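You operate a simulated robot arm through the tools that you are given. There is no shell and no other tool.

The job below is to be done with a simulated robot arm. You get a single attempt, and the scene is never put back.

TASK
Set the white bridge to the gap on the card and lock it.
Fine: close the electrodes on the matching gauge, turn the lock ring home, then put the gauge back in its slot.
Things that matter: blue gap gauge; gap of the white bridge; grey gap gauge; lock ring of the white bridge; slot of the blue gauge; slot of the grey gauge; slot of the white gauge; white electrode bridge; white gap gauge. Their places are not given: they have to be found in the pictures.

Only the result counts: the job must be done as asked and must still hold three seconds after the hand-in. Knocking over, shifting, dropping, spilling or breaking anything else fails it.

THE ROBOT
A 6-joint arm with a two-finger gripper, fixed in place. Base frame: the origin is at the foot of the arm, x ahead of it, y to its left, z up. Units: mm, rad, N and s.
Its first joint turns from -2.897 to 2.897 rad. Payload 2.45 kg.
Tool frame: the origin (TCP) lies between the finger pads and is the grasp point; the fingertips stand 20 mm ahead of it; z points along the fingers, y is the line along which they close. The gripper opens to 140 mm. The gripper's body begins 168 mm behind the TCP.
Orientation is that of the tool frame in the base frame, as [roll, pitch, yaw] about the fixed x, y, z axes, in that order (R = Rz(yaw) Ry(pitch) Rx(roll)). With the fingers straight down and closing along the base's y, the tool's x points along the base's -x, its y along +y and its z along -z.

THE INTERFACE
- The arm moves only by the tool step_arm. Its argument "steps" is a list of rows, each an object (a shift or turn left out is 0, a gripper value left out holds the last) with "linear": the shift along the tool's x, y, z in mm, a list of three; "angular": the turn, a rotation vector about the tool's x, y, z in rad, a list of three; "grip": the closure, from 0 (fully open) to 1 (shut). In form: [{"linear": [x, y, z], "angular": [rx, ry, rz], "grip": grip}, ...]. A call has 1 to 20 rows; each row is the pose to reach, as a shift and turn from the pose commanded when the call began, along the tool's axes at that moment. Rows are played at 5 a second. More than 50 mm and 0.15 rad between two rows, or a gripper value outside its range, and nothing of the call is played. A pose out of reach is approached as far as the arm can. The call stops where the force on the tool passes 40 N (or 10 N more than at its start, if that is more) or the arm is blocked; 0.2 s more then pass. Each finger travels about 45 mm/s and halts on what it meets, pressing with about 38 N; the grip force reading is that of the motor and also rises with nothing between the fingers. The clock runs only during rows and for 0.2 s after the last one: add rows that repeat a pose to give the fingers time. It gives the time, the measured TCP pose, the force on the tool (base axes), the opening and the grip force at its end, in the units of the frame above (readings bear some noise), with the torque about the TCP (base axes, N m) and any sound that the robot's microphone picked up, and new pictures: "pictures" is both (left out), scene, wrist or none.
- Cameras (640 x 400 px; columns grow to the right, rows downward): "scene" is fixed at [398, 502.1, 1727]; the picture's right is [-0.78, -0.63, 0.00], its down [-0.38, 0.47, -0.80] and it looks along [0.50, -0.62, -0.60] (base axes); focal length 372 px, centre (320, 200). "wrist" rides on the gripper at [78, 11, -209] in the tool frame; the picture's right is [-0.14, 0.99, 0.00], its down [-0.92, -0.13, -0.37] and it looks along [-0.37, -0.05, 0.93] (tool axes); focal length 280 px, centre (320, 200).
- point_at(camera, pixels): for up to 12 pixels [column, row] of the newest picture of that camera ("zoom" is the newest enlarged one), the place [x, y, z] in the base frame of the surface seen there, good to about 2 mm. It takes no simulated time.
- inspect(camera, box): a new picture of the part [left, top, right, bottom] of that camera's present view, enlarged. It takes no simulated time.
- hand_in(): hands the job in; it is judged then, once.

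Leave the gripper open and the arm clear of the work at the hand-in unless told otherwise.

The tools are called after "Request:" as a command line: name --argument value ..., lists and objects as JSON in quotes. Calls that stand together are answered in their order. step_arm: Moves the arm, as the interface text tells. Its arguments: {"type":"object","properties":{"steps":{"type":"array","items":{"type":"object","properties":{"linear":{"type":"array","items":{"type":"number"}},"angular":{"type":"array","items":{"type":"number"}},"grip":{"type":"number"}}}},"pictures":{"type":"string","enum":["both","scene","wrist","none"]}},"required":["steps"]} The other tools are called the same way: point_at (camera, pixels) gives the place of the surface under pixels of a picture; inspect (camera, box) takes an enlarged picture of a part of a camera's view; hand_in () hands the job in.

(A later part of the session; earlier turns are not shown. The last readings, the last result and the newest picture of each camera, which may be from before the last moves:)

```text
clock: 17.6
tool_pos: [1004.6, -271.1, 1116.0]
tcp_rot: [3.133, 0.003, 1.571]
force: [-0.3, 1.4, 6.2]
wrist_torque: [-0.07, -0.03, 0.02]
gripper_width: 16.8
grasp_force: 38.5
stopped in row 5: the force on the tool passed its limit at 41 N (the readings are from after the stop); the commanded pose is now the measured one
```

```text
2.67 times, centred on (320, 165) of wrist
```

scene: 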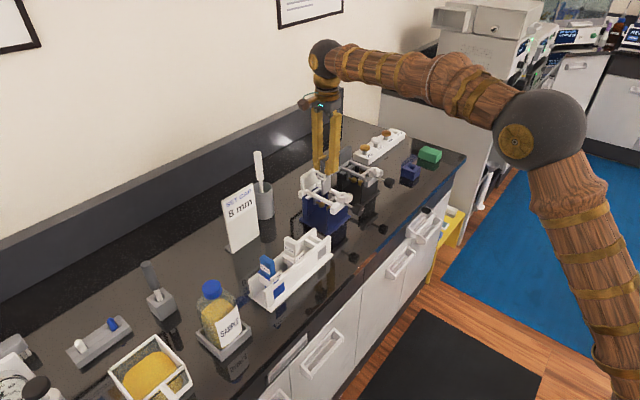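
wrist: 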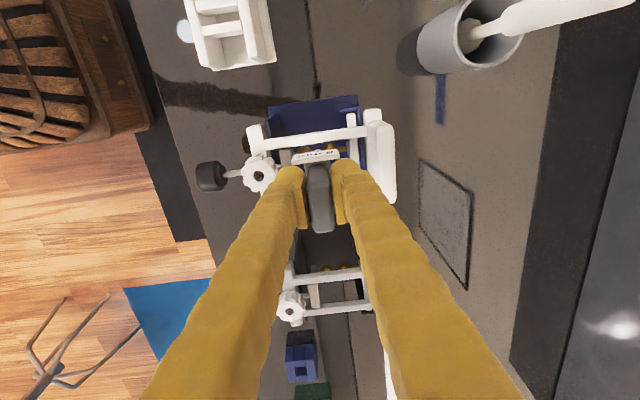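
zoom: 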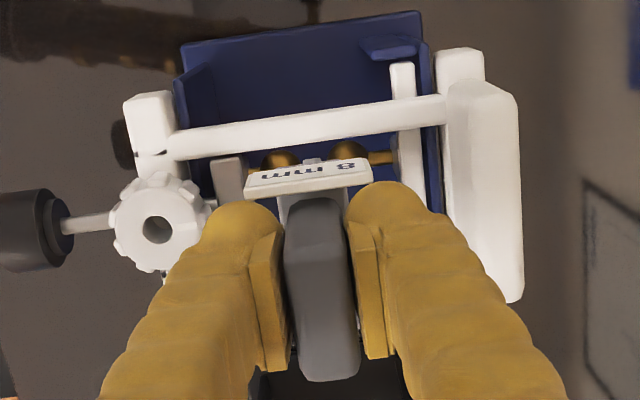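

Request:
point_at --camera "scene" --pixels '[[323, 194], [326, 192], [330, 188], [322, 175], [330, 178], [322, 198], [325, 200], [316, 195], [336, 194], [340, 196], [328, 191], [313, 190]]'

Request:
point_at --camera "zoom" --pixels '[[200, 145], [300, 130], [420, 105], [200, 155], [300, 140], [420, 120], [155, 180], [300, 180], [235, 180], [380, 155], [280, 158], [155, 155]]'

```text
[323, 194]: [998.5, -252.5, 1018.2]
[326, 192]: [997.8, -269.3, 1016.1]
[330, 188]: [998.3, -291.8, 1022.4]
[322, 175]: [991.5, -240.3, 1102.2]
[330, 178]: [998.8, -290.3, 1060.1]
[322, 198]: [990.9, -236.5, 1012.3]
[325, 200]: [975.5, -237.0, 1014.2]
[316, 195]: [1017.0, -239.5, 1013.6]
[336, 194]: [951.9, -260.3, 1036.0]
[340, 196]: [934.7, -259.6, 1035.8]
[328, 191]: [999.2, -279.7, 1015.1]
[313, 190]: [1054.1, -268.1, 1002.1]
```

```text
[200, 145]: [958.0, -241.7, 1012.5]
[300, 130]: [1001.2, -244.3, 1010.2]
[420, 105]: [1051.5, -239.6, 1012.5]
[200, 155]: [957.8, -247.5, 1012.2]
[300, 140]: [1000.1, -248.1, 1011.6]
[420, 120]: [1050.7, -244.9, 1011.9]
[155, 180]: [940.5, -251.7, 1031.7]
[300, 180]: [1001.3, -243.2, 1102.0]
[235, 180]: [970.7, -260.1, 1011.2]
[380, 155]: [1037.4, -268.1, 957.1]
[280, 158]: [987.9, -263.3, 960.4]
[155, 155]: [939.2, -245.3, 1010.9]
```

The blade looks wider than I assumed (~44–46 mm), and the +y rail's inner edge is near y≈-249. The blade seems to overlap that rail by a couple of mm. I'll lift 25 mm and measure the blade and rails finely.

Request:
step_arm --steps '[{"linear": [0, 0, -10]}, {"linear": [0, 0, -25]}, {"linear": [0, 0, -25]}]' --pictures "both"

Request:
inspect --camera "scene" --box '[312, 150, 344, 170]'

```text
clock: 18.4
tool_pos: [1005.1, -269.4, 1142.7]
tcp_rot: [3.135, 0.0, 1.571]
force: [-1.1, 0.3, -1.1]
wrist_torque: [0.01, 0.01, 0.01]
gripper_width: 16.6
grasp_force: 37.8
```

scene: 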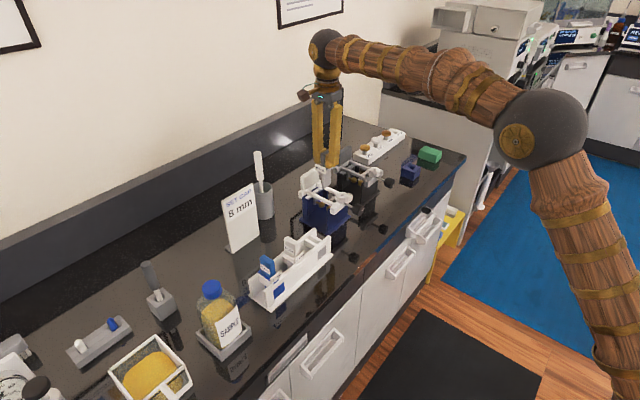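
wrist: 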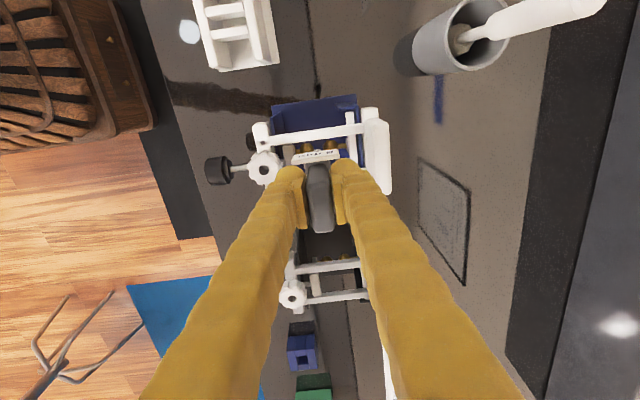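

```text
16.00 times, centred on (328, 160) of scene
```

zoom: 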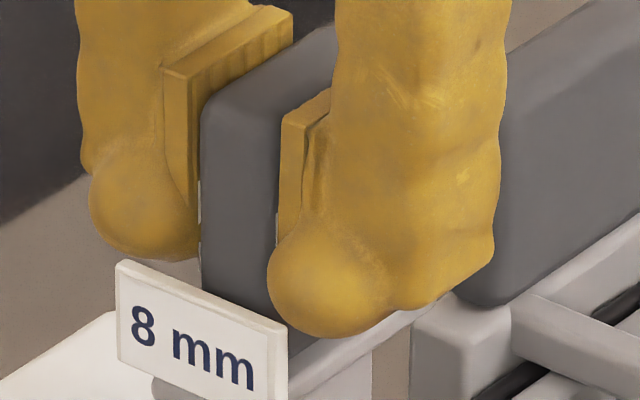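

Request:
inspect --camera "scene" --box '[308, 170, 348, 195]'

```text
16.00 times, centred on (328, 182) of scene
```

zoom: 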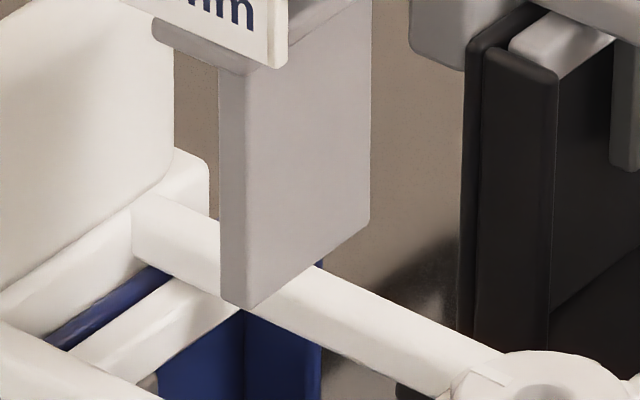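

Request:
point_at --camera "zoom" --pixels '[[250, 200], [255, 280], [362, 200], [362, 100], [250, 100], [300, 200], [225, 200], [240, 200], [225, 100], [240, 290], [250, 300], [366, 215]]'

```text
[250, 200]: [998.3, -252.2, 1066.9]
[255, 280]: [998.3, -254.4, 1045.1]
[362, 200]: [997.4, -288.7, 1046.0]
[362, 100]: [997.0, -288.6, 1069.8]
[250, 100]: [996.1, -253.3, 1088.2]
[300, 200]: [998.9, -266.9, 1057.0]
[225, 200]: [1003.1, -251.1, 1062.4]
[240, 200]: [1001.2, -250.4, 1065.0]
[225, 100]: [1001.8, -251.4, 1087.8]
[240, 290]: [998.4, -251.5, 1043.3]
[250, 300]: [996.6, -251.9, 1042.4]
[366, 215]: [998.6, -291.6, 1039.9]
```

The blade spans y≈-251 to -291.3 (40 mm wide). I'll measure both rails at high zoom to see what it hit.

Request:
inspect --camera "scene" --box '[304, 180, 344, 205]'

```text
16.00 times, centred on (324, 192) of scene
```

zoom: 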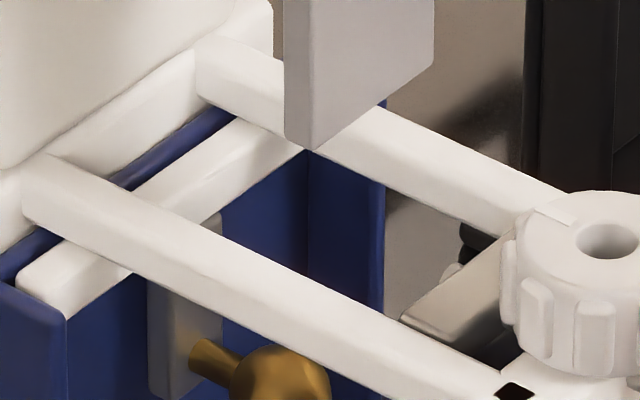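

Request:
point_at --camera "zoom" --pixels '[[250, 255], [250, 263], [250, 271], [250, 279], [250, 287], [250, 297], [430, 130], [430, 140], [430, 150], [430, 160], [430, 170], [430, 185]]'

Request:
point_at --camera "wrist" --pixels '[[320, 130], [320, 132], [320, 134], [320, 136], [320, 138], [320, 140], [320, 142], [290, 138], [290, 141], [290, 143], [290, 145], [290, 147]]'

```text
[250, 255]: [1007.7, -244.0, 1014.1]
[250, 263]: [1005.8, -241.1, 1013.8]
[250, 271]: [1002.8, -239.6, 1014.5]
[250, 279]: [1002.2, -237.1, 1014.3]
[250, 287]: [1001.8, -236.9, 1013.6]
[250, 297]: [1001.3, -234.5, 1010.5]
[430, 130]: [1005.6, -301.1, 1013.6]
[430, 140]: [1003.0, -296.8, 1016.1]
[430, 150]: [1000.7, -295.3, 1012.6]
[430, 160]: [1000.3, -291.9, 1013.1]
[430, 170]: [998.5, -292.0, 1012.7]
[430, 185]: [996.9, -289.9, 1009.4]
```

```text
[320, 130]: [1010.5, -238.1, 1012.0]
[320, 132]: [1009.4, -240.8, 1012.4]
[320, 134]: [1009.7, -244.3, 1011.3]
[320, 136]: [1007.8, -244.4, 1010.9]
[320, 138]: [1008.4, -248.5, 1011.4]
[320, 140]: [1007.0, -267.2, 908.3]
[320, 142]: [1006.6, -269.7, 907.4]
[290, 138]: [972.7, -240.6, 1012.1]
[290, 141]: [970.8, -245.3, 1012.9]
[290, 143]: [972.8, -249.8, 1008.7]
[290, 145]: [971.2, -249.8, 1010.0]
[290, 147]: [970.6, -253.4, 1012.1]
```

In the scene view the -y rail's inner edge is at y≈-290.5, while the blade reaches -291.3, so it overlapped that rail slightly. The +y side has about 4 mm to spare, so I need to shift about +2.3 mm in y. I'll also check x against the spheres at high zoom.

Request:
inspect --camera "scene" --box '[308, 192, 348, 217]'

```text
16.00 times, centred on (328, 204) of scene
```

zoom: 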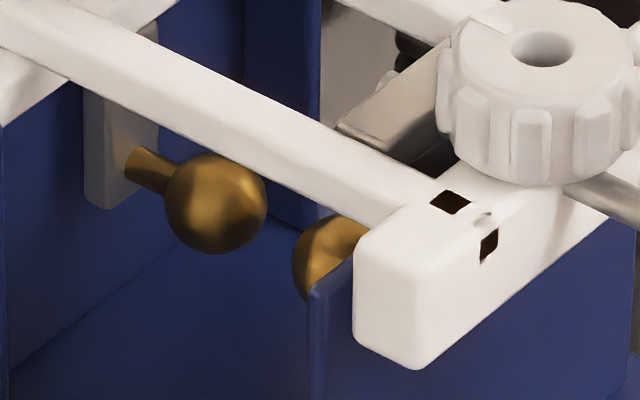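

Request:
point_at --camera "zoom" --pixels '[[216, 203], [216, 203], [260, 203], [216, 160], [300, 262], [320, 262], [330, 240], [340, 250], [216, 245], [175, 203], [140, 165], [110, 180]]'

```text
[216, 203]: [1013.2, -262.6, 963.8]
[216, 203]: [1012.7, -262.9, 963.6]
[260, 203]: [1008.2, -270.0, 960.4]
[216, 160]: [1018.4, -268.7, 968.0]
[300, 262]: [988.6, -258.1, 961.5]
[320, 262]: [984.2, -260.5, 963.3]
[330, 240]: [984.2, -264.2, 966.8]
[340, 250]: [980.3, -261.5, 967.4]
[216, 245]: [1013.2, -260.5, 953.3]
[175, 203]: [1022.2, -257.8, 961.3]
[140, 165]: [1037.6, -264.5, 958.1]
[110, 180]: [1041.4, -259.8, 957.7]
```

The fixed sphere's near edge is at x≈1007.6 and the moving one's is ≈995.5, with the blade centred at ≈1002, so x is good. I'll shift +2.4 mm in y, remove the slight tilt, and lower gently.

Request:
step_arm --steps '[{"linear": [2.4, 0, 0], "angular": [0.007, 0, 0]}, {"linear": [2.4, 0, 10], "angular": [0.007, 0, 0]}, {"linear": [2.4, 0, 16], "angular": [0.007, 0, 0]}, {"linear": [2.4, 0, 20], "angular": [0.007, 0, 0]}, {"linear": [2.4, 0, 24], "angular": [0.007, 0, 0]}, {"linear": [2.4, 0, 28], "angular": [0.007, 0, 0]}, {"linear": [2.4, 0, 32], "angular": [0.007, 0, 0]}, {"linear": [2.4, 0, 36], "angular": [0.007, 0, 0]}, {"linear": [2.4, 0, 40], "angular": [0.007, 0, 0]}, {"linear": [2.4, 0, 40], "angular": [0.007, 0, 0]}]' --pictures "both"

Request:
inspect --camera "scene" --box '[304, 175, 352, 205]'

```text
clock: 20.6
tool_pos: [1005.0, -265.5, 1101.0]
tcp_rot: [3.139, 0.002, 1.571]
force: [0.1, -0.1, -1.0]
wrist_torque: [0.03, -0.01, -0.01]
gripper_width: 16.6
grasp_force: 38.4
```

scene: 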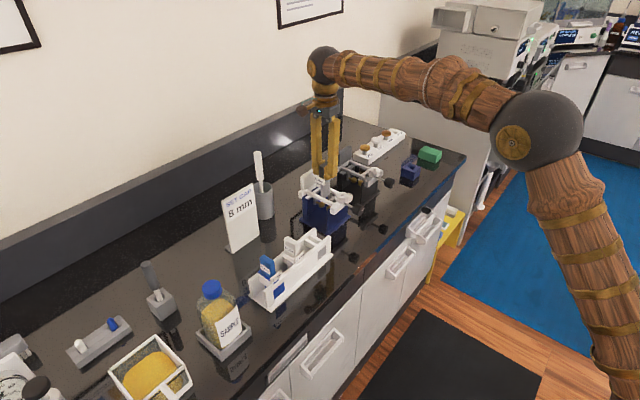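
wrist: 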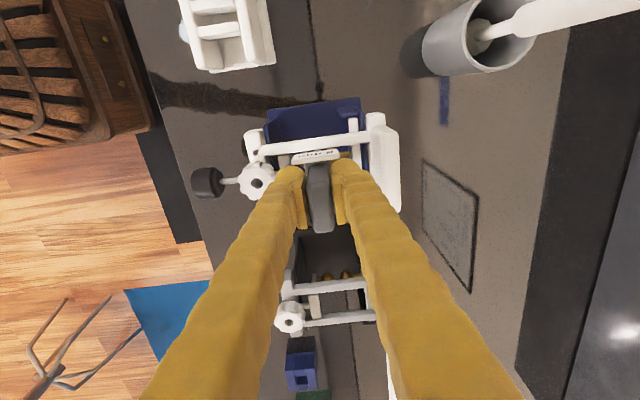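

```text
13.33 times, centred on (328, 190) of scene
```

zoom: 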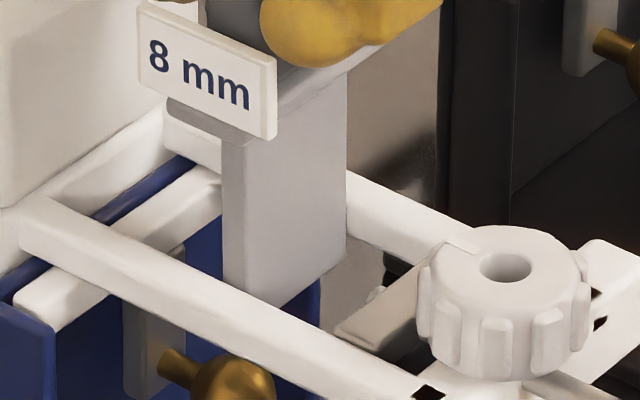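

The blade has entered between the rails with no force. I'll continue down slowly towards the spheres.

Request:
step_arm --steps '[{"linear": [0, 0, 5]}, {"linear": [0, 0, 10]}, {"linear": [0, 0, 15]}, {"linear": [0, 0, 20]}, {"linear": [0, 0, 24]}, {"linear": [0, 0, 28]}, {"linear": [0, 0, 32]}, {"linear": [0, 0, 35]}, {"linear": [0, 0, 35]}]' --pictures "both"

Request:
inspect --camera "scene" --box '[304, 185, 352, 215]'

```text
clock: 22.6
tool_pos: [1004.2, -268.4, 1067.3]
tcp_rot: [3.141, 0.003, 1.571]
force: [0.1, 0.4, -1.0]
wrist_torque: [0.01, -0.04, 0.01]
gripper_width: 16.6
grasp_force: 38.6
```

scene: 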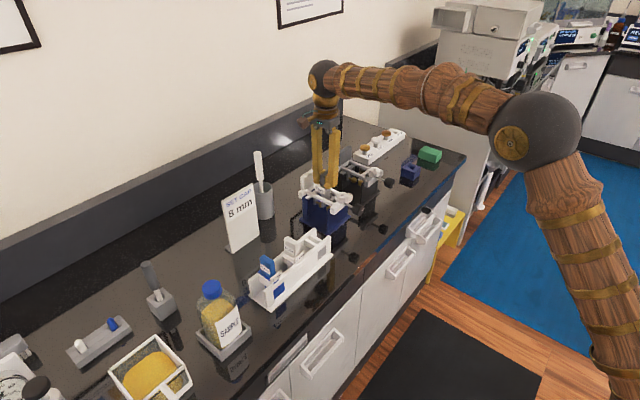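
wrist: 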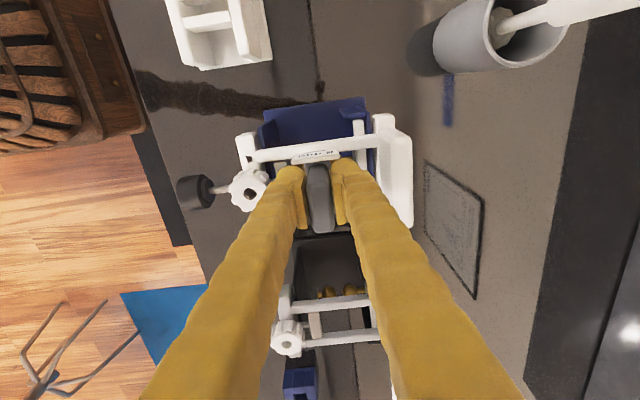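

```text
13.33 times, centred on (328, 200) of scene
```

zoom: 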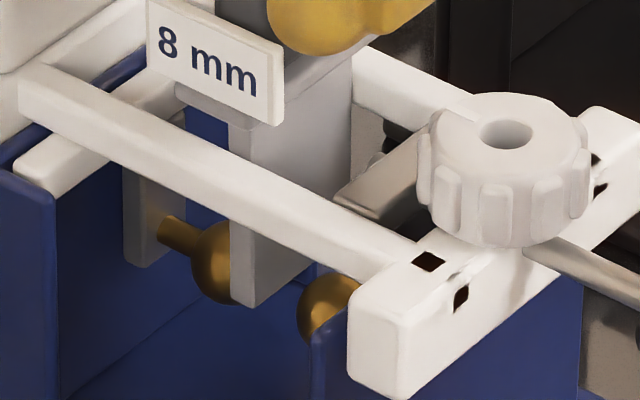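

The blade is passing between the spheres with no contact. I'll lower another 9 mm in small rows, then check for resting.

Request:
step_arm --steps '[{"linear": [0, 0, 3]}, {"linear": [0, 0, 5]}, {"linear": [0, 0, 7]}, {"linear": [0, 0, 8]}, {"linear": [0, 0, 9]}, {"linear": [0, 0, 9]}]' --pictures "scene"

Request:
inspect --camera "scene" --box '[304, 185, 352, 215]'

```text
clock: 24.0
tool_pos: [1004.2, -268.4, 1057.5]
tcp_rot: [3.14, 0.002, 1.571]
force: [0.2, -0.8, -0.6]
wrist_torque: [-0.03, -0.02, -0.02]
gripper_width: 16.6
grasp_force: 37.8
```

scene: 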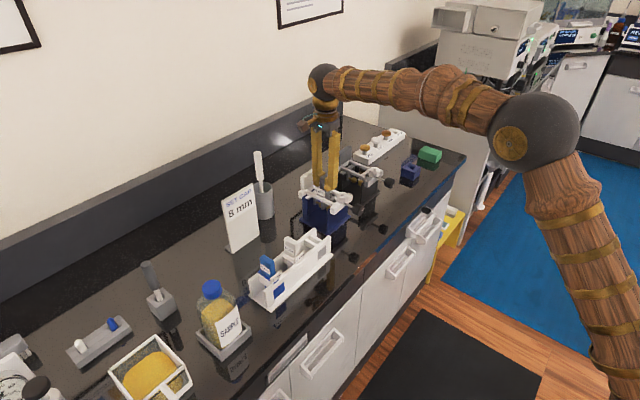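

```text
13.33 times, centred on (328, 200) of scene
```

zoom: 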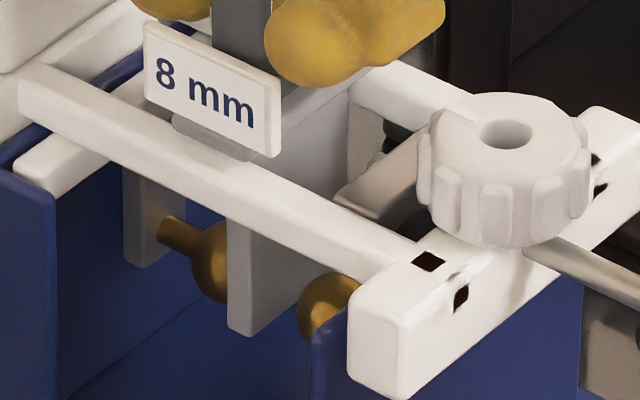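

No contact yet (force ≈ 0). I'll lower by 1 mm rows, 3 mm in total.

Request:
step_arm --steps '[{"linear": [0, 0, 1]}, {"linear": [0, 0, 2]}, {"linear": [0, 0, 3]}, {"linear": [0, 0, 3]}]' --pictures "none"

```text
clock: 25.0
tool_pos: [1004.6, -267.3, 1054.9]
tcp_rot: [3.139, 0.003, 1.572]
force: [0.0, 0.7, 0.3]
wrist_torque: [0.03, -0.03, 0.0]
gripper_width: 16.6
grasp_force: 37.7
```

Request:
step_arm --steps '[{"linear": [0, 0, 1]}, {"linear": [0, 0, 1]}]' --pictures "none"

Request:
inspect --camera "scene" --box '[308, 180, 340, 200]'

```text
clock: 25.6
tool_pos: [1005.2, -268.8, 1054.3]
tcp_rot: [3.141, 0.002, 1.57]
force: [-1.9, 0.5, 12.4]
wrist_torque: [0.29, 0.0, 0.04]
gripper_width: 16.5
grasp_force: 38.2
```

```text
16.00 times, centred on (324, 190) of scene
```

zoom: 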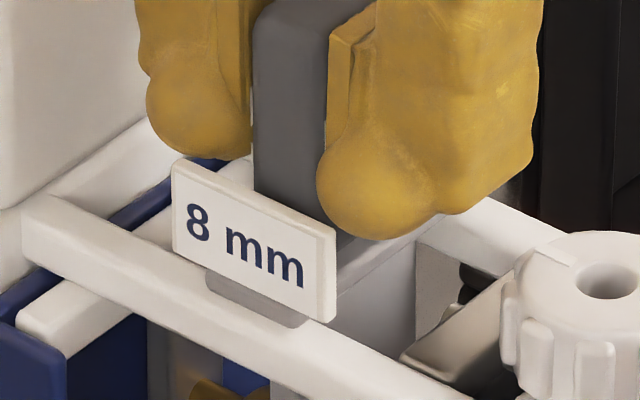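

The shoulder now rests on the rails (12 N up). I'll ease up 0.8 mm, then open the fingers to 40 mm.

Request:
step_arm --steps '[{"linear": [0, 0, -0.8]}, {"linear": [0, 0, -0.8]}]' --pictures "none"

```text
clock: 26.2
tool_pos: [1004.8, -268.8, 1054.7]
tcp_rot: [3.141, 0.001, 1.571]
force: [-1.7, 2.5, 6.5]
wrist_torque: [0.32, -0.01, 0.06]
gripper_width: 16.5
grasp_force: 38.5
```

Request:
step_arm --steps '[{"linear": [0, 0, -0.4], "grip": 0.86}, {"linear": [0, 0, -0.4], "grip": 0.8}, {"linear": [0, 0, -0.4], "grip": 0.72}, {"linear": [0, 0, -0.4], "grip": 0.72}]' --pictures "both"

Request:
inspect --camera "scene" --box '[304, 180, 352, 210]'

```text
clock: 27.2
tool_pos: [1005.5, -267.9, 1054.3]
tcp_rot: [3.14, 0.003, 1.57]
force: [0.2, 0.5, 0.6]
wrist_torque: [0.0, 0.0, 0.0]
gripper_width: 39.1
grasp_force: 0.1
```

scene: 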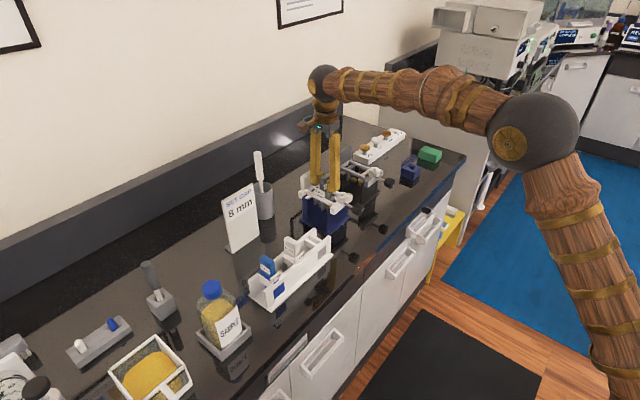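
wrist: 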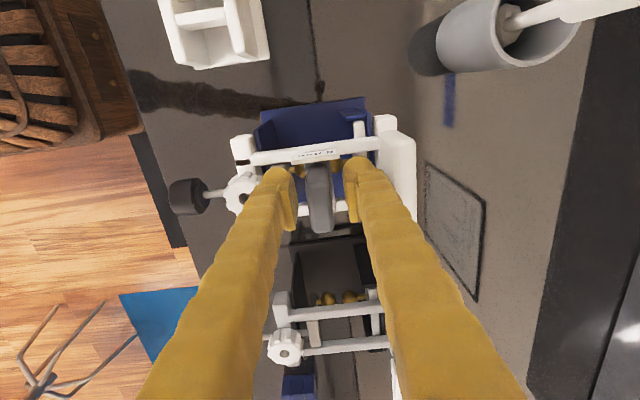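

```text
13.33 times, centred on (328, 195) of scene
```

zoom: 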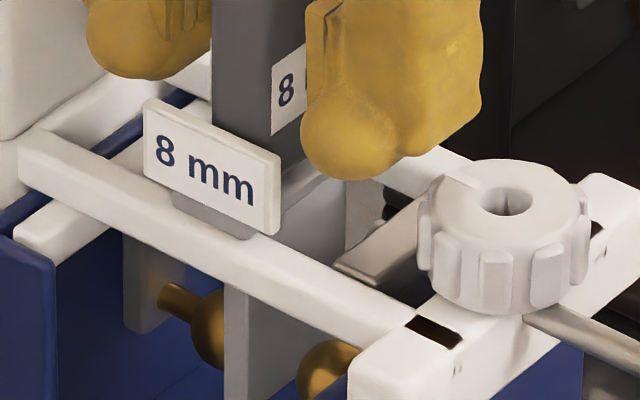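

The gauge sits on the rails with its blade between the spheres. I'll raise straight up, clear of the handle, then back off towards the front for the knob.

Request:
step_arm --steps '[{"linear": [0, 0, -10]}, {"linear": [0, 0, -30]}, {"linear": [0, 0, -60]}, {"linear": [0, 0, -100]}, {"linear": [0, -30, -140]}, {"linear": [0, -70, -146]}, {"linear": [0, -115, -146]}, {"linear": [0, -160, -146]}, {"linear": [0, -205, -146]}, {"linear": [0, -245, -146]}, {"linear": [0, -265, -146]}, {"linear": [0, -265, -146]}]' --pictures "both"

Request:
inspect --camera "scene" --box '[300, 165, 380, 215]'

```text
clock: 29.8
tool_pos: [739.5, -267.8, 1201.8]
tcp_rot: [3.139, 0.0, 1.571]
force: [-0.3, -0.3, 0.1]
wrist_torque: [-0.02, 0.02, -0.01]
gripper_width: 39.3
grasp_force: 0.0
```

scene: 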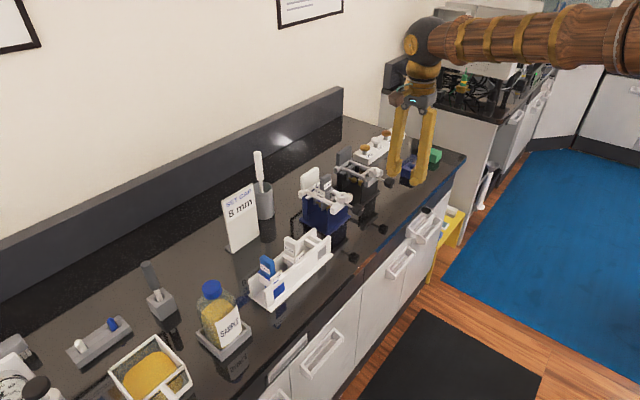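
wrist: 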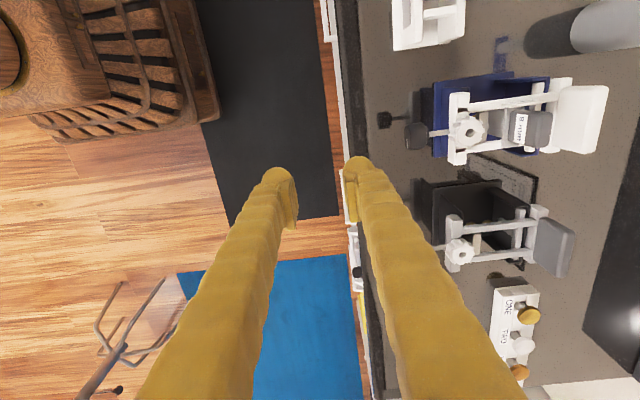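

```text
8.00 times, centred on (340, 190) of scene
```

zoom: 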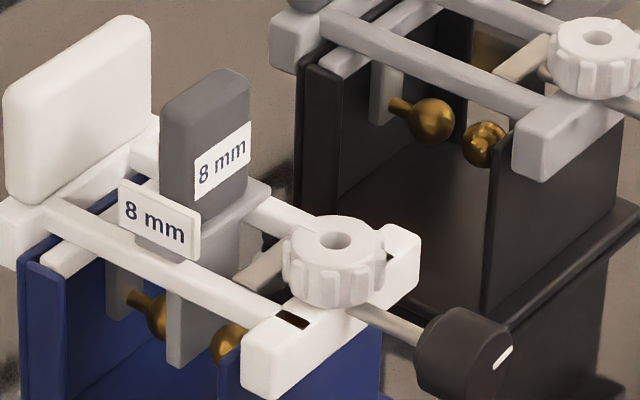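

The gauge stands upright on the bridge. I'll measure the knob in this scene zoom and look at the wrist zoom too.

Request:
point_at --camera "zoom" --pixels '[[440, 340], [490, 370], [455, 320], [505, 330], [430, 375], [470, 345], [500, 360], [395, 322], [340, 238], [335, 250], [210, 130], [510, 350]]'

Request:
inspect --camera "wrist" --box '[370, 60, 610, 180]'

```text
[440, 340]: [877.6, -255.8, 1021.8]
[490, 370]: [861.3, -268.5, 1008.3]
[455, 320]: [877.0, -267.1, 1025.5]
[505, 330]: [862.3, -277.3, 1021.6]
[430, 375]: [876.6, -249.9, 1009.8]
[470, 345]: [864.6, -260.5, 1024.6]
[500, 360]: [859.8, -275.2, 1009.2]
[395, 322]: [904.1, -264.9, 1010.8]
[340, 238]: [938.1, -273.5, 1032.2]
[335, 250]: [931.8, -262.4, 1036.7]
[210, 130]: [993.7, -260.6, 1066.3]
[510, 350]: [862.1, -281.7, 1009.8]
```

```text
2.67 times, centred on (490, 120) of wrist
```

zoom: 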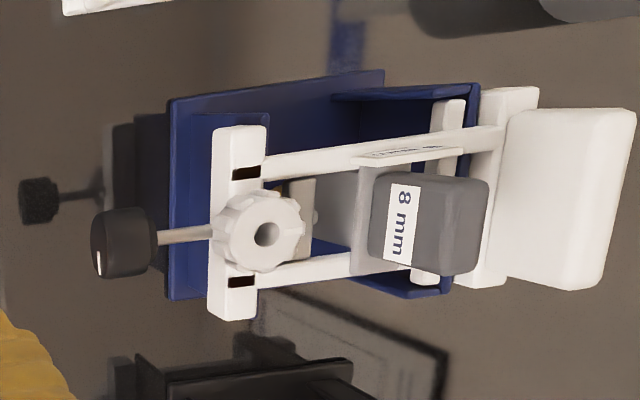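

The knob is centred at about (861–885, -269, 1005.5) with radius ~20, and its white mark points towards -y and slightly up. I'll pitch the tool up to point along +x (fingers closing vertically), staying at z≈1200.

Request:
step_arm --steps '[{"angular": [-0.143, 0, 0]}, {"angular": [-0.286, 0, 0]}, {"angular": [-0.429, 0, 0]}, {"angular": [-0.572, 0, 0]}, {"angular": [-0.715, 0, 0]}, {"angular": [-0.858, 0, 0]}, {"angular": [-1.0, 0, 0]}, {"angular": [-1.143, 0, 0]}, {"angular": [-1.286, 0, 0]}, {"angular": [-1.429, 0, 0]}, {"angular": [-1.5708, 0, 0]}, {"angular": [-1.5708, 0, 0]}]' --pictures "both"

```text
clock: 32.4
tool_pos: [740.2, -266.7, 1201.1]
tcp_rot: [1.568, 0.002, 1.571]
force: [0.3, -0.3, -0.3]
wrist_torque: [-0.02, 0.04, 0.0]
gripper_width: 38.9
grasp_force: 0.0
```

scene: 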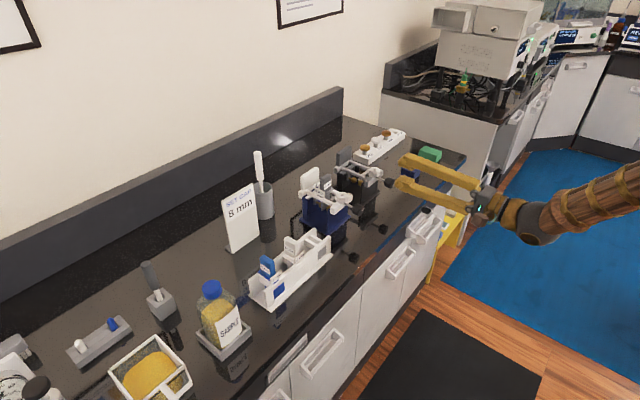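
wrist: 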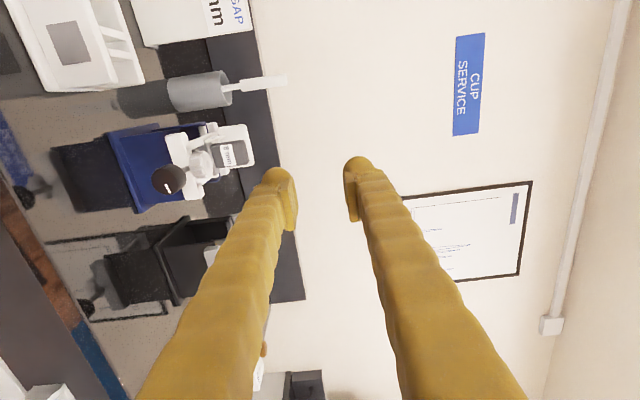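

The tool is horizontal. I'll test how far the wrist turns backward here in free space (about -2.8 rad about the tool axis), to get the longest stroke for the knob.

Request:
step_arm --steps '[{"angular": [0, 0, -0.147]}, {"angular": [0, 0, -0.294]}, {"angular": [0, 0, -0.441]}, {"angular": [0, 0, -0.588]}, {"angular": [0, 0, -0.735]}, {"angular": [0, 0, -0.882]}, {"angular": [0, 0, -1.029]}, {"angular": [0, 0, -1.176]}, {"angular": [0, 0, -1.323]}, {"angular": [0, 0, -1.47]}, {"angular": [0, 0, -1.617]}, {"angular": [0, 0, -1.764]}, {"angular": [0, 0, -1.911]}, {"angular": [0, 0, -2.058]}, {"angular": [0, 0, -2.205]}, {"angular": [0, 0, -2.352]}, {"angular": [0, 0, -2.499]}, {"angular": [0, 0, -2.646]}, {"angular": [0, 0, -2.793]}, {"angular": [0, 0, -2.793]}]' --pictures "none"

```text
clock: 36.6
tool_pos: [729.4, -281.4, 1399.0]
tcp_rot: [-1.826, 0.467, -1.645]
force: [-1.0, 0.1, -0.2]
wrist_torque: [-0.02, 0.02, -0.01]
gripper_width: 39.2
grasp_force: 0.0
out of reach, approached as far as the arm can: row 13, 14, 15, 16, 17, 18, 19, 20
```

The limit lies near -1.76 rad from that posture, and the arm wandered up in free space. I'll wind back to about -1.4 rad and check the pose.

Request:
step_arm --steps '[{"angular": [0, 0, 0.14]}, {"angular": [0, 0, 0.28]}, {"angular": [0, 0, 0.42]}, {"angular": [0, 0, 0.56]}, {"angular": [0, 0, 0.7]}, {"angular": [0, 0, 0.84]}, {"angular": [0, 0, 0.98]}, {"angular": [0, 0, 1.12]}, {"angular": [0, 0, 1.26]}, {"angular": [0, 0, 1.393]}, {"angular": [0, 0, 1.393]}, {"angular": [0, 0, 1.393]}]' --pictures "scene"

```text
clock: 39.2
tool_pos: [731.7, -275.8, 1399.1]
tcp_rot: [2.222, 1.204, 2.227]
force: [0.2, 0.1, -0.5]
wrist_torque: [0.0, 0.05, 0.04]
gripper_width: 39.2
grasp_force: 0.1
```

scene: 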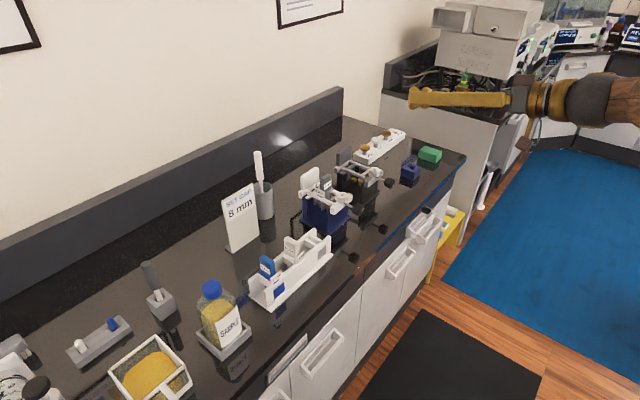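

The arm is at (732,-276,1399) with the tool tilted. I computed the turn that brings it back to pointing along +x with the closing line nearly horizontal, and will play that first.

Request:
step_arm --steps '[{"angular": [-0.002, -0.0742, -0.0638]}, {"angular": [-0.004, -0.1483, -0.1277]}, {"angular": [-0.006, -0.2225, -0.1915]}, {"angular": [-0.006, -0.2225, -0.1915]}]' --pictures "none"

```text
clock: 40.2
tool_pos: [731.0, -275.5, 1399.9]
tcp_rot: [1.56, 1.471, 1.562]
force: [0.0, 0.1, -0.6]
wrist_torque: [0.0, -0.03, 0.02]
gripper_width: 39.1
grasp_force: 0.1
```

The tool now points along +x with its closing line horizontal. I'll open to 70 mm and go down to z≈1005 in front of the knob, staying at x=740.

Request:
step_arm --steps '[{"linear": [39, -3.3, 1], "grip": 0.5}, {"linear": [78, -6.6, 2]}, {"linear": [118, -9.9, 3]}, {"linear": [157, -13.2, 4]}, {"linear": [196, -16.5, 5]}, {"linear": [236, -19.8, 6]}, {"linear": [275, -23.1, 7]}, {"linear": [314, -26.4, 8]}, {"linear": [353, -29.7, 9]}, {"linear": [380, -31.9, 9]}, {"linear": [392.7, -32.9, 9]}, {"linear": [392.7, -32.9, 9]}]' --pictures "both"

```text
clock: 42.8
tool_pos: [741.6, -269.8, 1008.1]
tcp_rot: [1.572, 1.471, 1.576]
force: [0.3, -0.8, -1.0]
wrist_torque: [-0.03, -0.02, 0.01]
gripper_width: 69.8
grasp_force: 0.0
```

scene: 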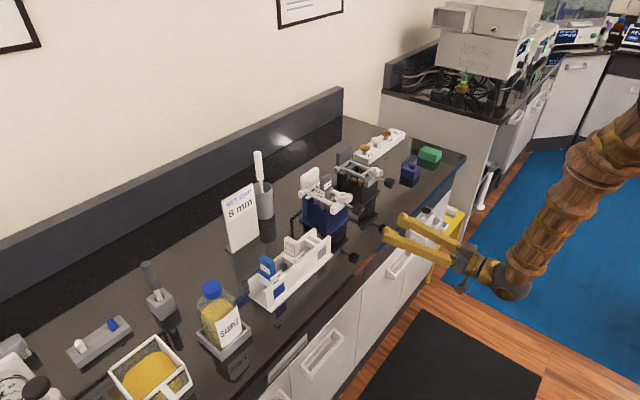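
wrist: 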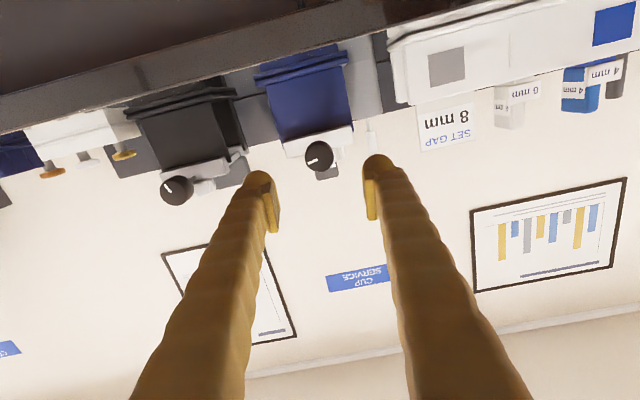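

The view is upside-down but shows the knob straight ahead at (319,156). I'll enlarge it to align exactly.

Request:
inspect --camera "wrist" --box '[280, 130, 360, 180]'

```text
8.00 times, centred on (320, 155) of wrist
```

zoom: 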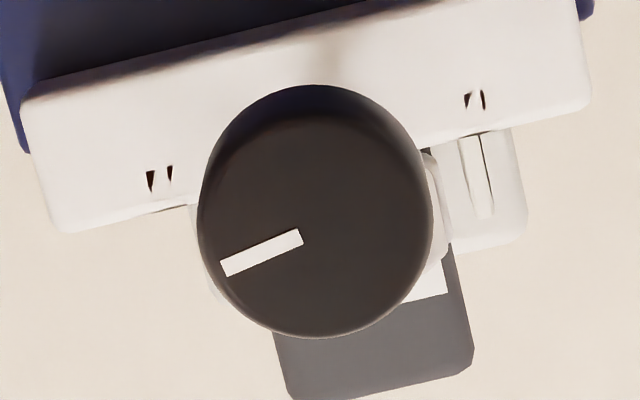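

The face centre is within ~1 mm of the tool axis. Before gripping, I'll test how far the wrist can turn forward here in free space (+2.8 rad).

Request:
step_arm --steps '[{"angular": [0, 0, 0.147]}, {"angular": [0, 0, 0.294]}, {"angular": [0, 0, 0.441]}, {"angular": [0, 0, 0.588]}, {"angular": [0, 0, 0.735]}, {"angular": [0, 0, 0.882]}, {"angular": [0, 0, 1.029]}, {"angular": [0, 0, 1.176]}, {"angular": [0, 0, 1.323]}, {"angular": [0, 0, 1.47]}, {"angular": [0, 0, 1.617]}, {"angular": [0, 0, 1.764]}, {"angular": [0, 0, 1.911]}, {"angular": [0, 0, 2.058]}, {"angular": [0, 0, 2.205]}, {"angular": [0, 0, 2.352]}, {"angular": [0, 0, 2.499]}, {"angular": [0, 0, 2.646]}, {"angular": [0, 0, 2.793]}, {"angular": [0, 0, 2.793]}]' --pictures "none"

```text
clock: 47.0
tool_pos: [738.0, -267.6, 1008.4]
tcp_rot: [1.57, -1.322, 1.574]
force: [-0.2, 0.6, -0.2]
wrist_torque: [0.01, -0.02, 0.02]
gripper_width: 69.8
grasp_force: 0.1
```

Reached without trouble. I'll continue +1.5 rad more.

Request:
step_arm --steps '[{"angular": [0, 0, 0.15]}, {"angular": [0, 0, 0.3]}, {"angular": [0, 0, 0.45]}, {"angular": [0, 0, 0.6]}, {"angular": [0, 0, 0.75]}, {"angular": [0, 0, 0.9]}, {"angular": [0, 0, 1.05]}, {"angular": [0, 0, 1.2]}, {"angular": [0, 0, 1.35]}, {"angular": [0, 0, 1.5]}, {"angular": [0, 0, 1.5]}]' --pictures "none"

```text
clock: 49.4
tool_pos: [740.8, -269.5, 1007.4]
tcp_rot: [-1.572, -0.319, -1.569]
force: [0.4, 0.5, -0.4]
wrist_torque: [0.0, -0.02, 0.06]
gripper_width: 70.0
grasp_force: 0.1
```

Still fine (4.3 rad of range so far). One more test of +0.6 rad.

Request:
step_arm --steps '[{"angular": [0, 0, 0.15]}, {"angular": [0, 0, 0.3]}, {"angular": [0, 0, 0.45]}, {"angular": [0, 0, 0.6]}, {"angular": [0, 0, 0.6]}]' --pictures "both"

```text
clock: 50.6
tool_pos: [739.5, -269.0, 1007.8]
tcp_rot: [-1.571, 0.283, -1.569]
force: [0.2, 0.3, -0.9]
wrist_torque: [0.01, -0.01, -0.01]
gripper_width: 70.0
grasp_force: 0.1
```

scene: 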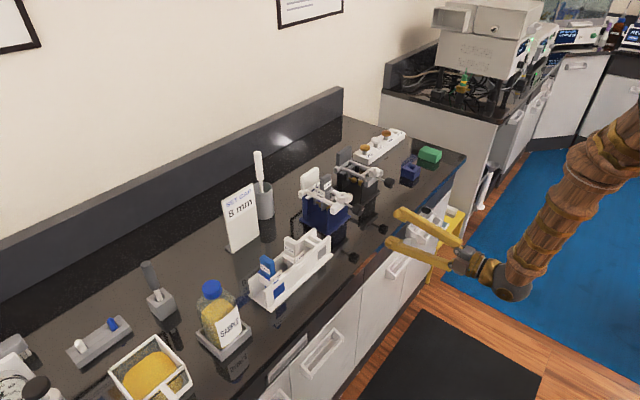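
wrist: 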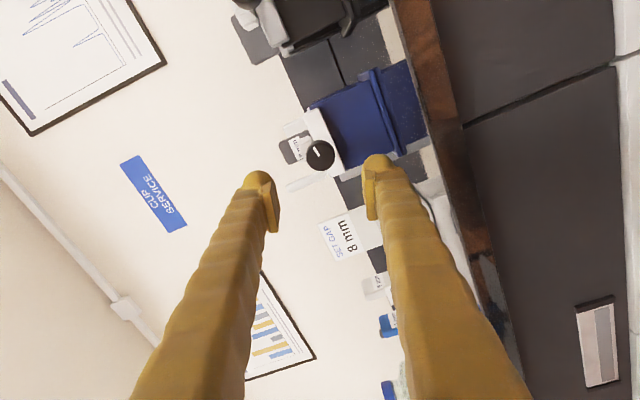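

The wrist has at least 4.9 rad of range. I'll wind back to the start of the stroke (two calls), still in free space.

Request:
step_arm --steps '[{"angular": [0, 0, -0.148]}, {"angular": [0, 0, -0.296]}, {"angular": [0, 0, -0.444]}, {"angular": [0, 0, -0.592]}, {"angular": [0, 0, -0.74]}, {"angular": [0, 0, -0.888]}, {"angular": [0, 0, -1.036]}, {"angular": [0, 0, -1.184]}, {"angular": [0, 0, -1.332]}, {"angular": [0, 0, -1.48]}, {"angular": [0, 0, -1.628]}, {"angular": [0, 0, -1.776]}, {"angular": [0, 0, -1.924]}, {"angular": [0, 0, -2.072]}, {"angular": [0, 0, -2.22]}, {"angular": [0, 0, -2.368]}, {"angular": [0, 0, -2.4]}]' --pictures "none"

Request:
step_arm --steps '[{"angular": [0, 0, -0.148]}, {"angular": [0, 0, -0.296]}, {"angular": [0, 0, -0.444]}, {"angular": [0, 0, -0.592]}, {"angular": [0, 0, -0.74]}, {"angular": [0, 0, -0.888]}, {"angular": [0, 0, -1.036]}, {"angular": [0, 0, -1.184]}, {"angular": [0, 0, -1.332]}, {"angular": [0, 0, -1.48]}, {"angular": [0, 0, -1.628]}, {"angular": [0, 0, -1.776]}, {"angular": [0, 0, -1.924]}, {"angular": [0, 0, -2.072]}, {"angular": [0, 0, -2.22]}, {"angular": [0, 0, -2.368]}, {"angular": [0, 0, -2.393]}, {"angular": [0, 0, -2.393]}]' --pictures "both"

```text
clock: 54.2
tool_pos: [739.0, -269.4, 1007.2]
tcp_rot: [1.571, -1.02, 1.574]
force: [0.5, 0.1, -0.5]
wrist_torque: [0.0, 0.02, 0.01]
gripper_width: 70.0
grasp_force: 0.0
```

```text
clock: 58.0
tool_pos: [738.5, -268.5, 1007.1]
tcp_rot: [1.572, 1.372, 1.573]
force: [-0.4, 0.8, 0.6]
wrist_torque: [0.01, 0.01, 0.01]
gripper_width: 70.0
grasp_force: 0.0
```

scene: 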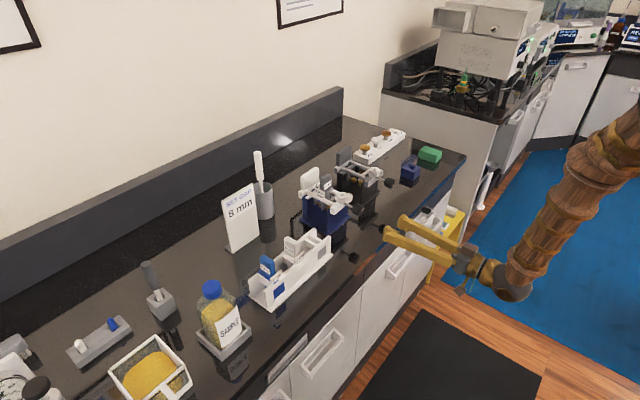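
wrist: 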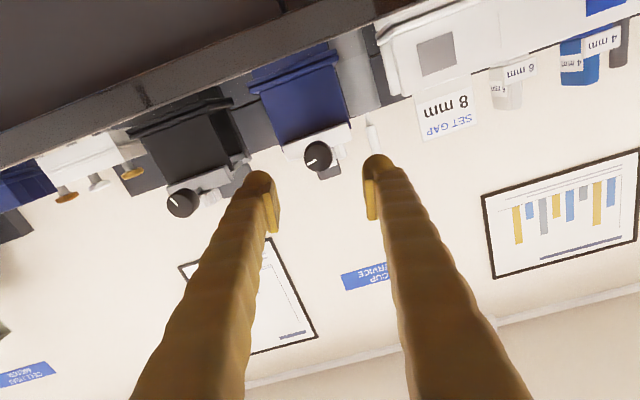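

Request:
inspect --camera "wrist" --box '[280, 130, 360, 180]'

```text
8.00 times, centred on (320, 155) of wrist
```

zoom: 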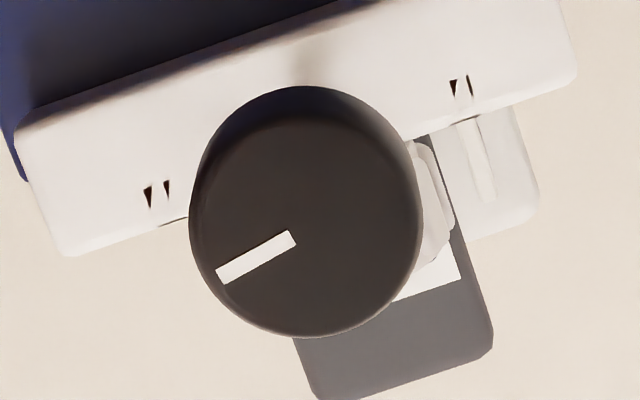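

The knob centre is about 1.5 mm off the tool axis (tool x +1.4, y -1.2). I'll correct that and advance 126 mm so the pads surround the knob.

Request:
step_arm --steps '[{"linear": [1.4, -1.2, 10]}, {"linear": [1.4, -1.2, 40]}, {"linear": [1.4, -1.2, 70]}, {"linear": [1.4, -1.2, 95]}, {"linear": [1.4, -1.2, 113]}, {"linear": [1.4, -1.2, 126]}, {"linear": [1.4, -1.2, 126]}]' --pictures "both"

Request:
inspect --camera "scene" --box '[310, 180, 390, 230]'

Request:
inspect --camera "wrist" --box '[240, 130, 400, 230]'

```text
clock: 59.6
tool_pos: [863.3, -267.4, 1006.4]
tcp_rot: [1.572, 1.37, 1.573]
force: [-0.4, -1.0, 0.4]
wrist_torque: [0.0, 0.0, 0.02]
gripper_width: 70.2
grasp_force: 0.1
```

scene: 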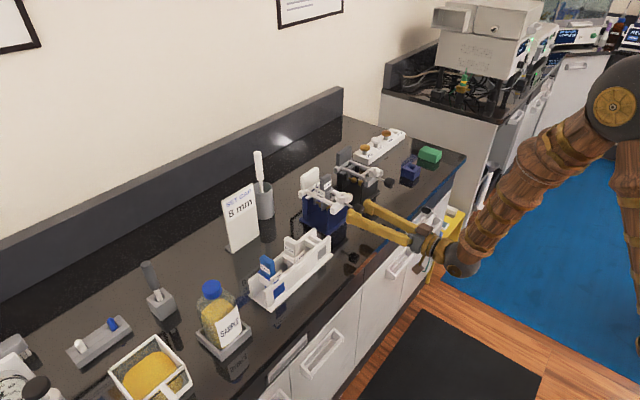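
wrist: 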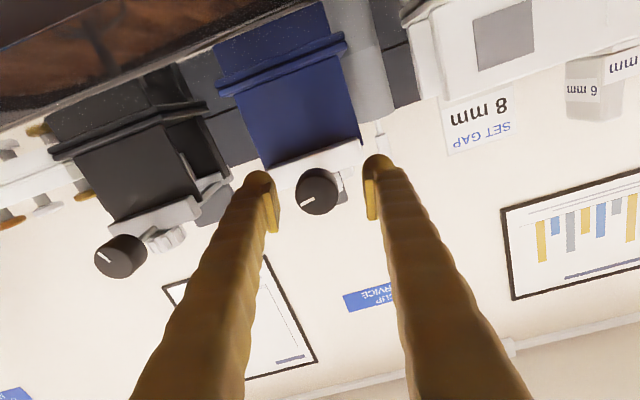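

```text
8.00 times, centred on (350, 205) of scene
```

zoom: 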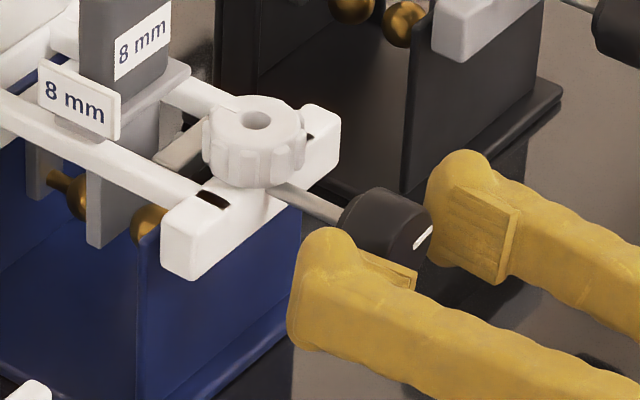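

```text
4.00 times, centred on (320, 180) of wrist
```

zoom: 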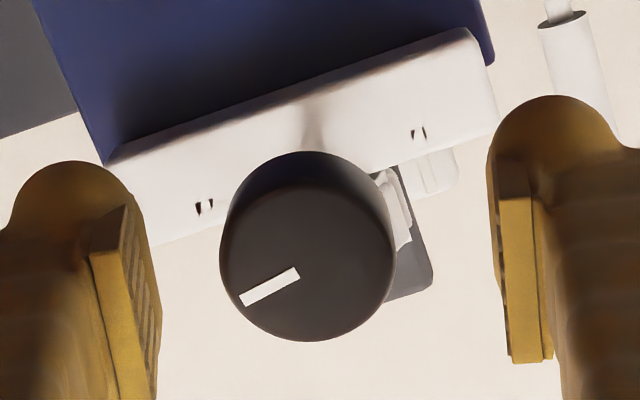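

In the wrist zoom the knob face is centred at about (317,194) against the tool axis at (320,196.7), about 2 mm off in both axes. I'll shift (+2,-2) in the tool frame and then close on the knob.

Request:
step_arm --steps '[{"linear": [2, -2, 1]}, {"linear": [2, -2, 1]}, {"linear": [2, -2, 1], "grip": 0.6}, {"linear": [2, -2, 1], "grip": 0.68}, {"linear": [2, -2, 1], "grip": 0.68}]' --pictures "wrist"

Request:
inspect --camera "wrist" --box '[240, 130, 400, 230]'

```text
clock: 60.8
tool_pos: [864.9, -269.3, 1003.2]
tcp_rot: [1.572, 1.371, 1.574]
force: [-0.5, 0.6, 0.0]
wrist_torque: [-0.02, 0.01, 0.01]
gripper_width: 44.8
grasp_force: 0.2
```

wrist: 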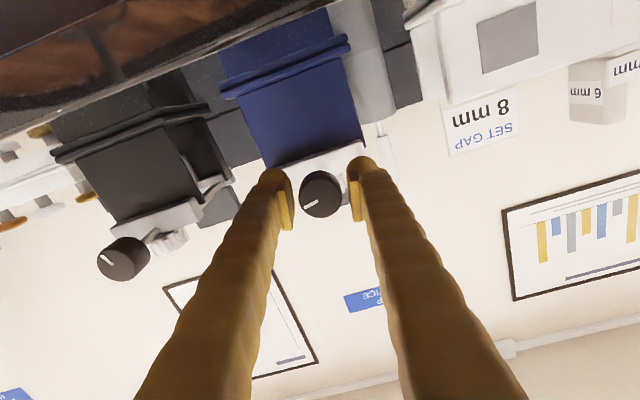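

```text
4.00 times, centred on (320, 180) of wrist
```

zoom: 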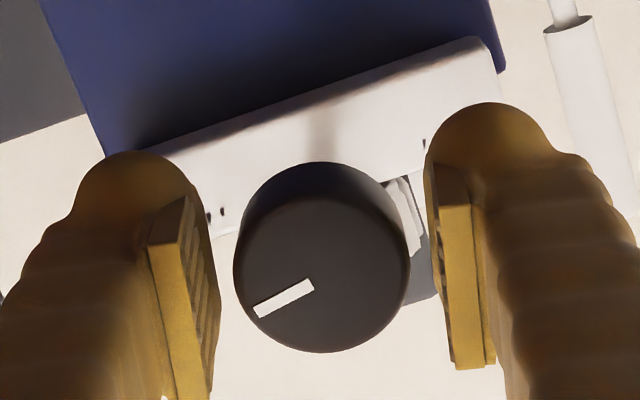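

Now it's centred (face at (320.4,197.2)). I'll close on the knob.

Request:
step_arm --steps '[{"grip": 0.75}, {"grip": 0.85}, {"grip": 1.0}, {"grip": 1.0}]' --pictures "none"

Request:
inspect --camera "scene" --box '[304, 190, 352, 220]'

```text
clock: 61.8
tool_pos: [865.7, -269.2, 1002.7]
tcp_rot: [1.573, 1.371, 1.576]
force: [0.8, 0.4, 0.0]
wrist_torque: [0.03, -0.01, -0.02]
gripper_width: 34.0
grasp_force: 37.9
```

```text
13.33 times, centred on (328, 205) of scene
```

zoom: 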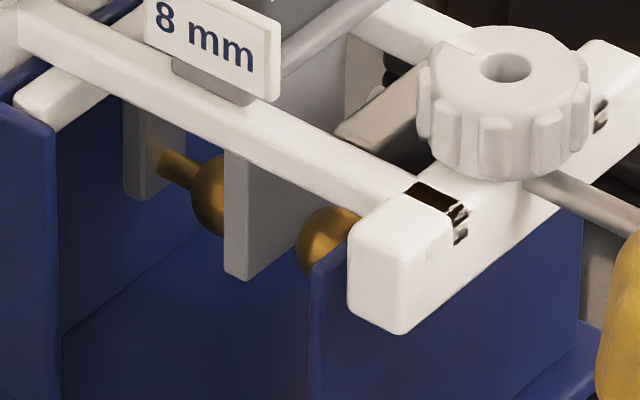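

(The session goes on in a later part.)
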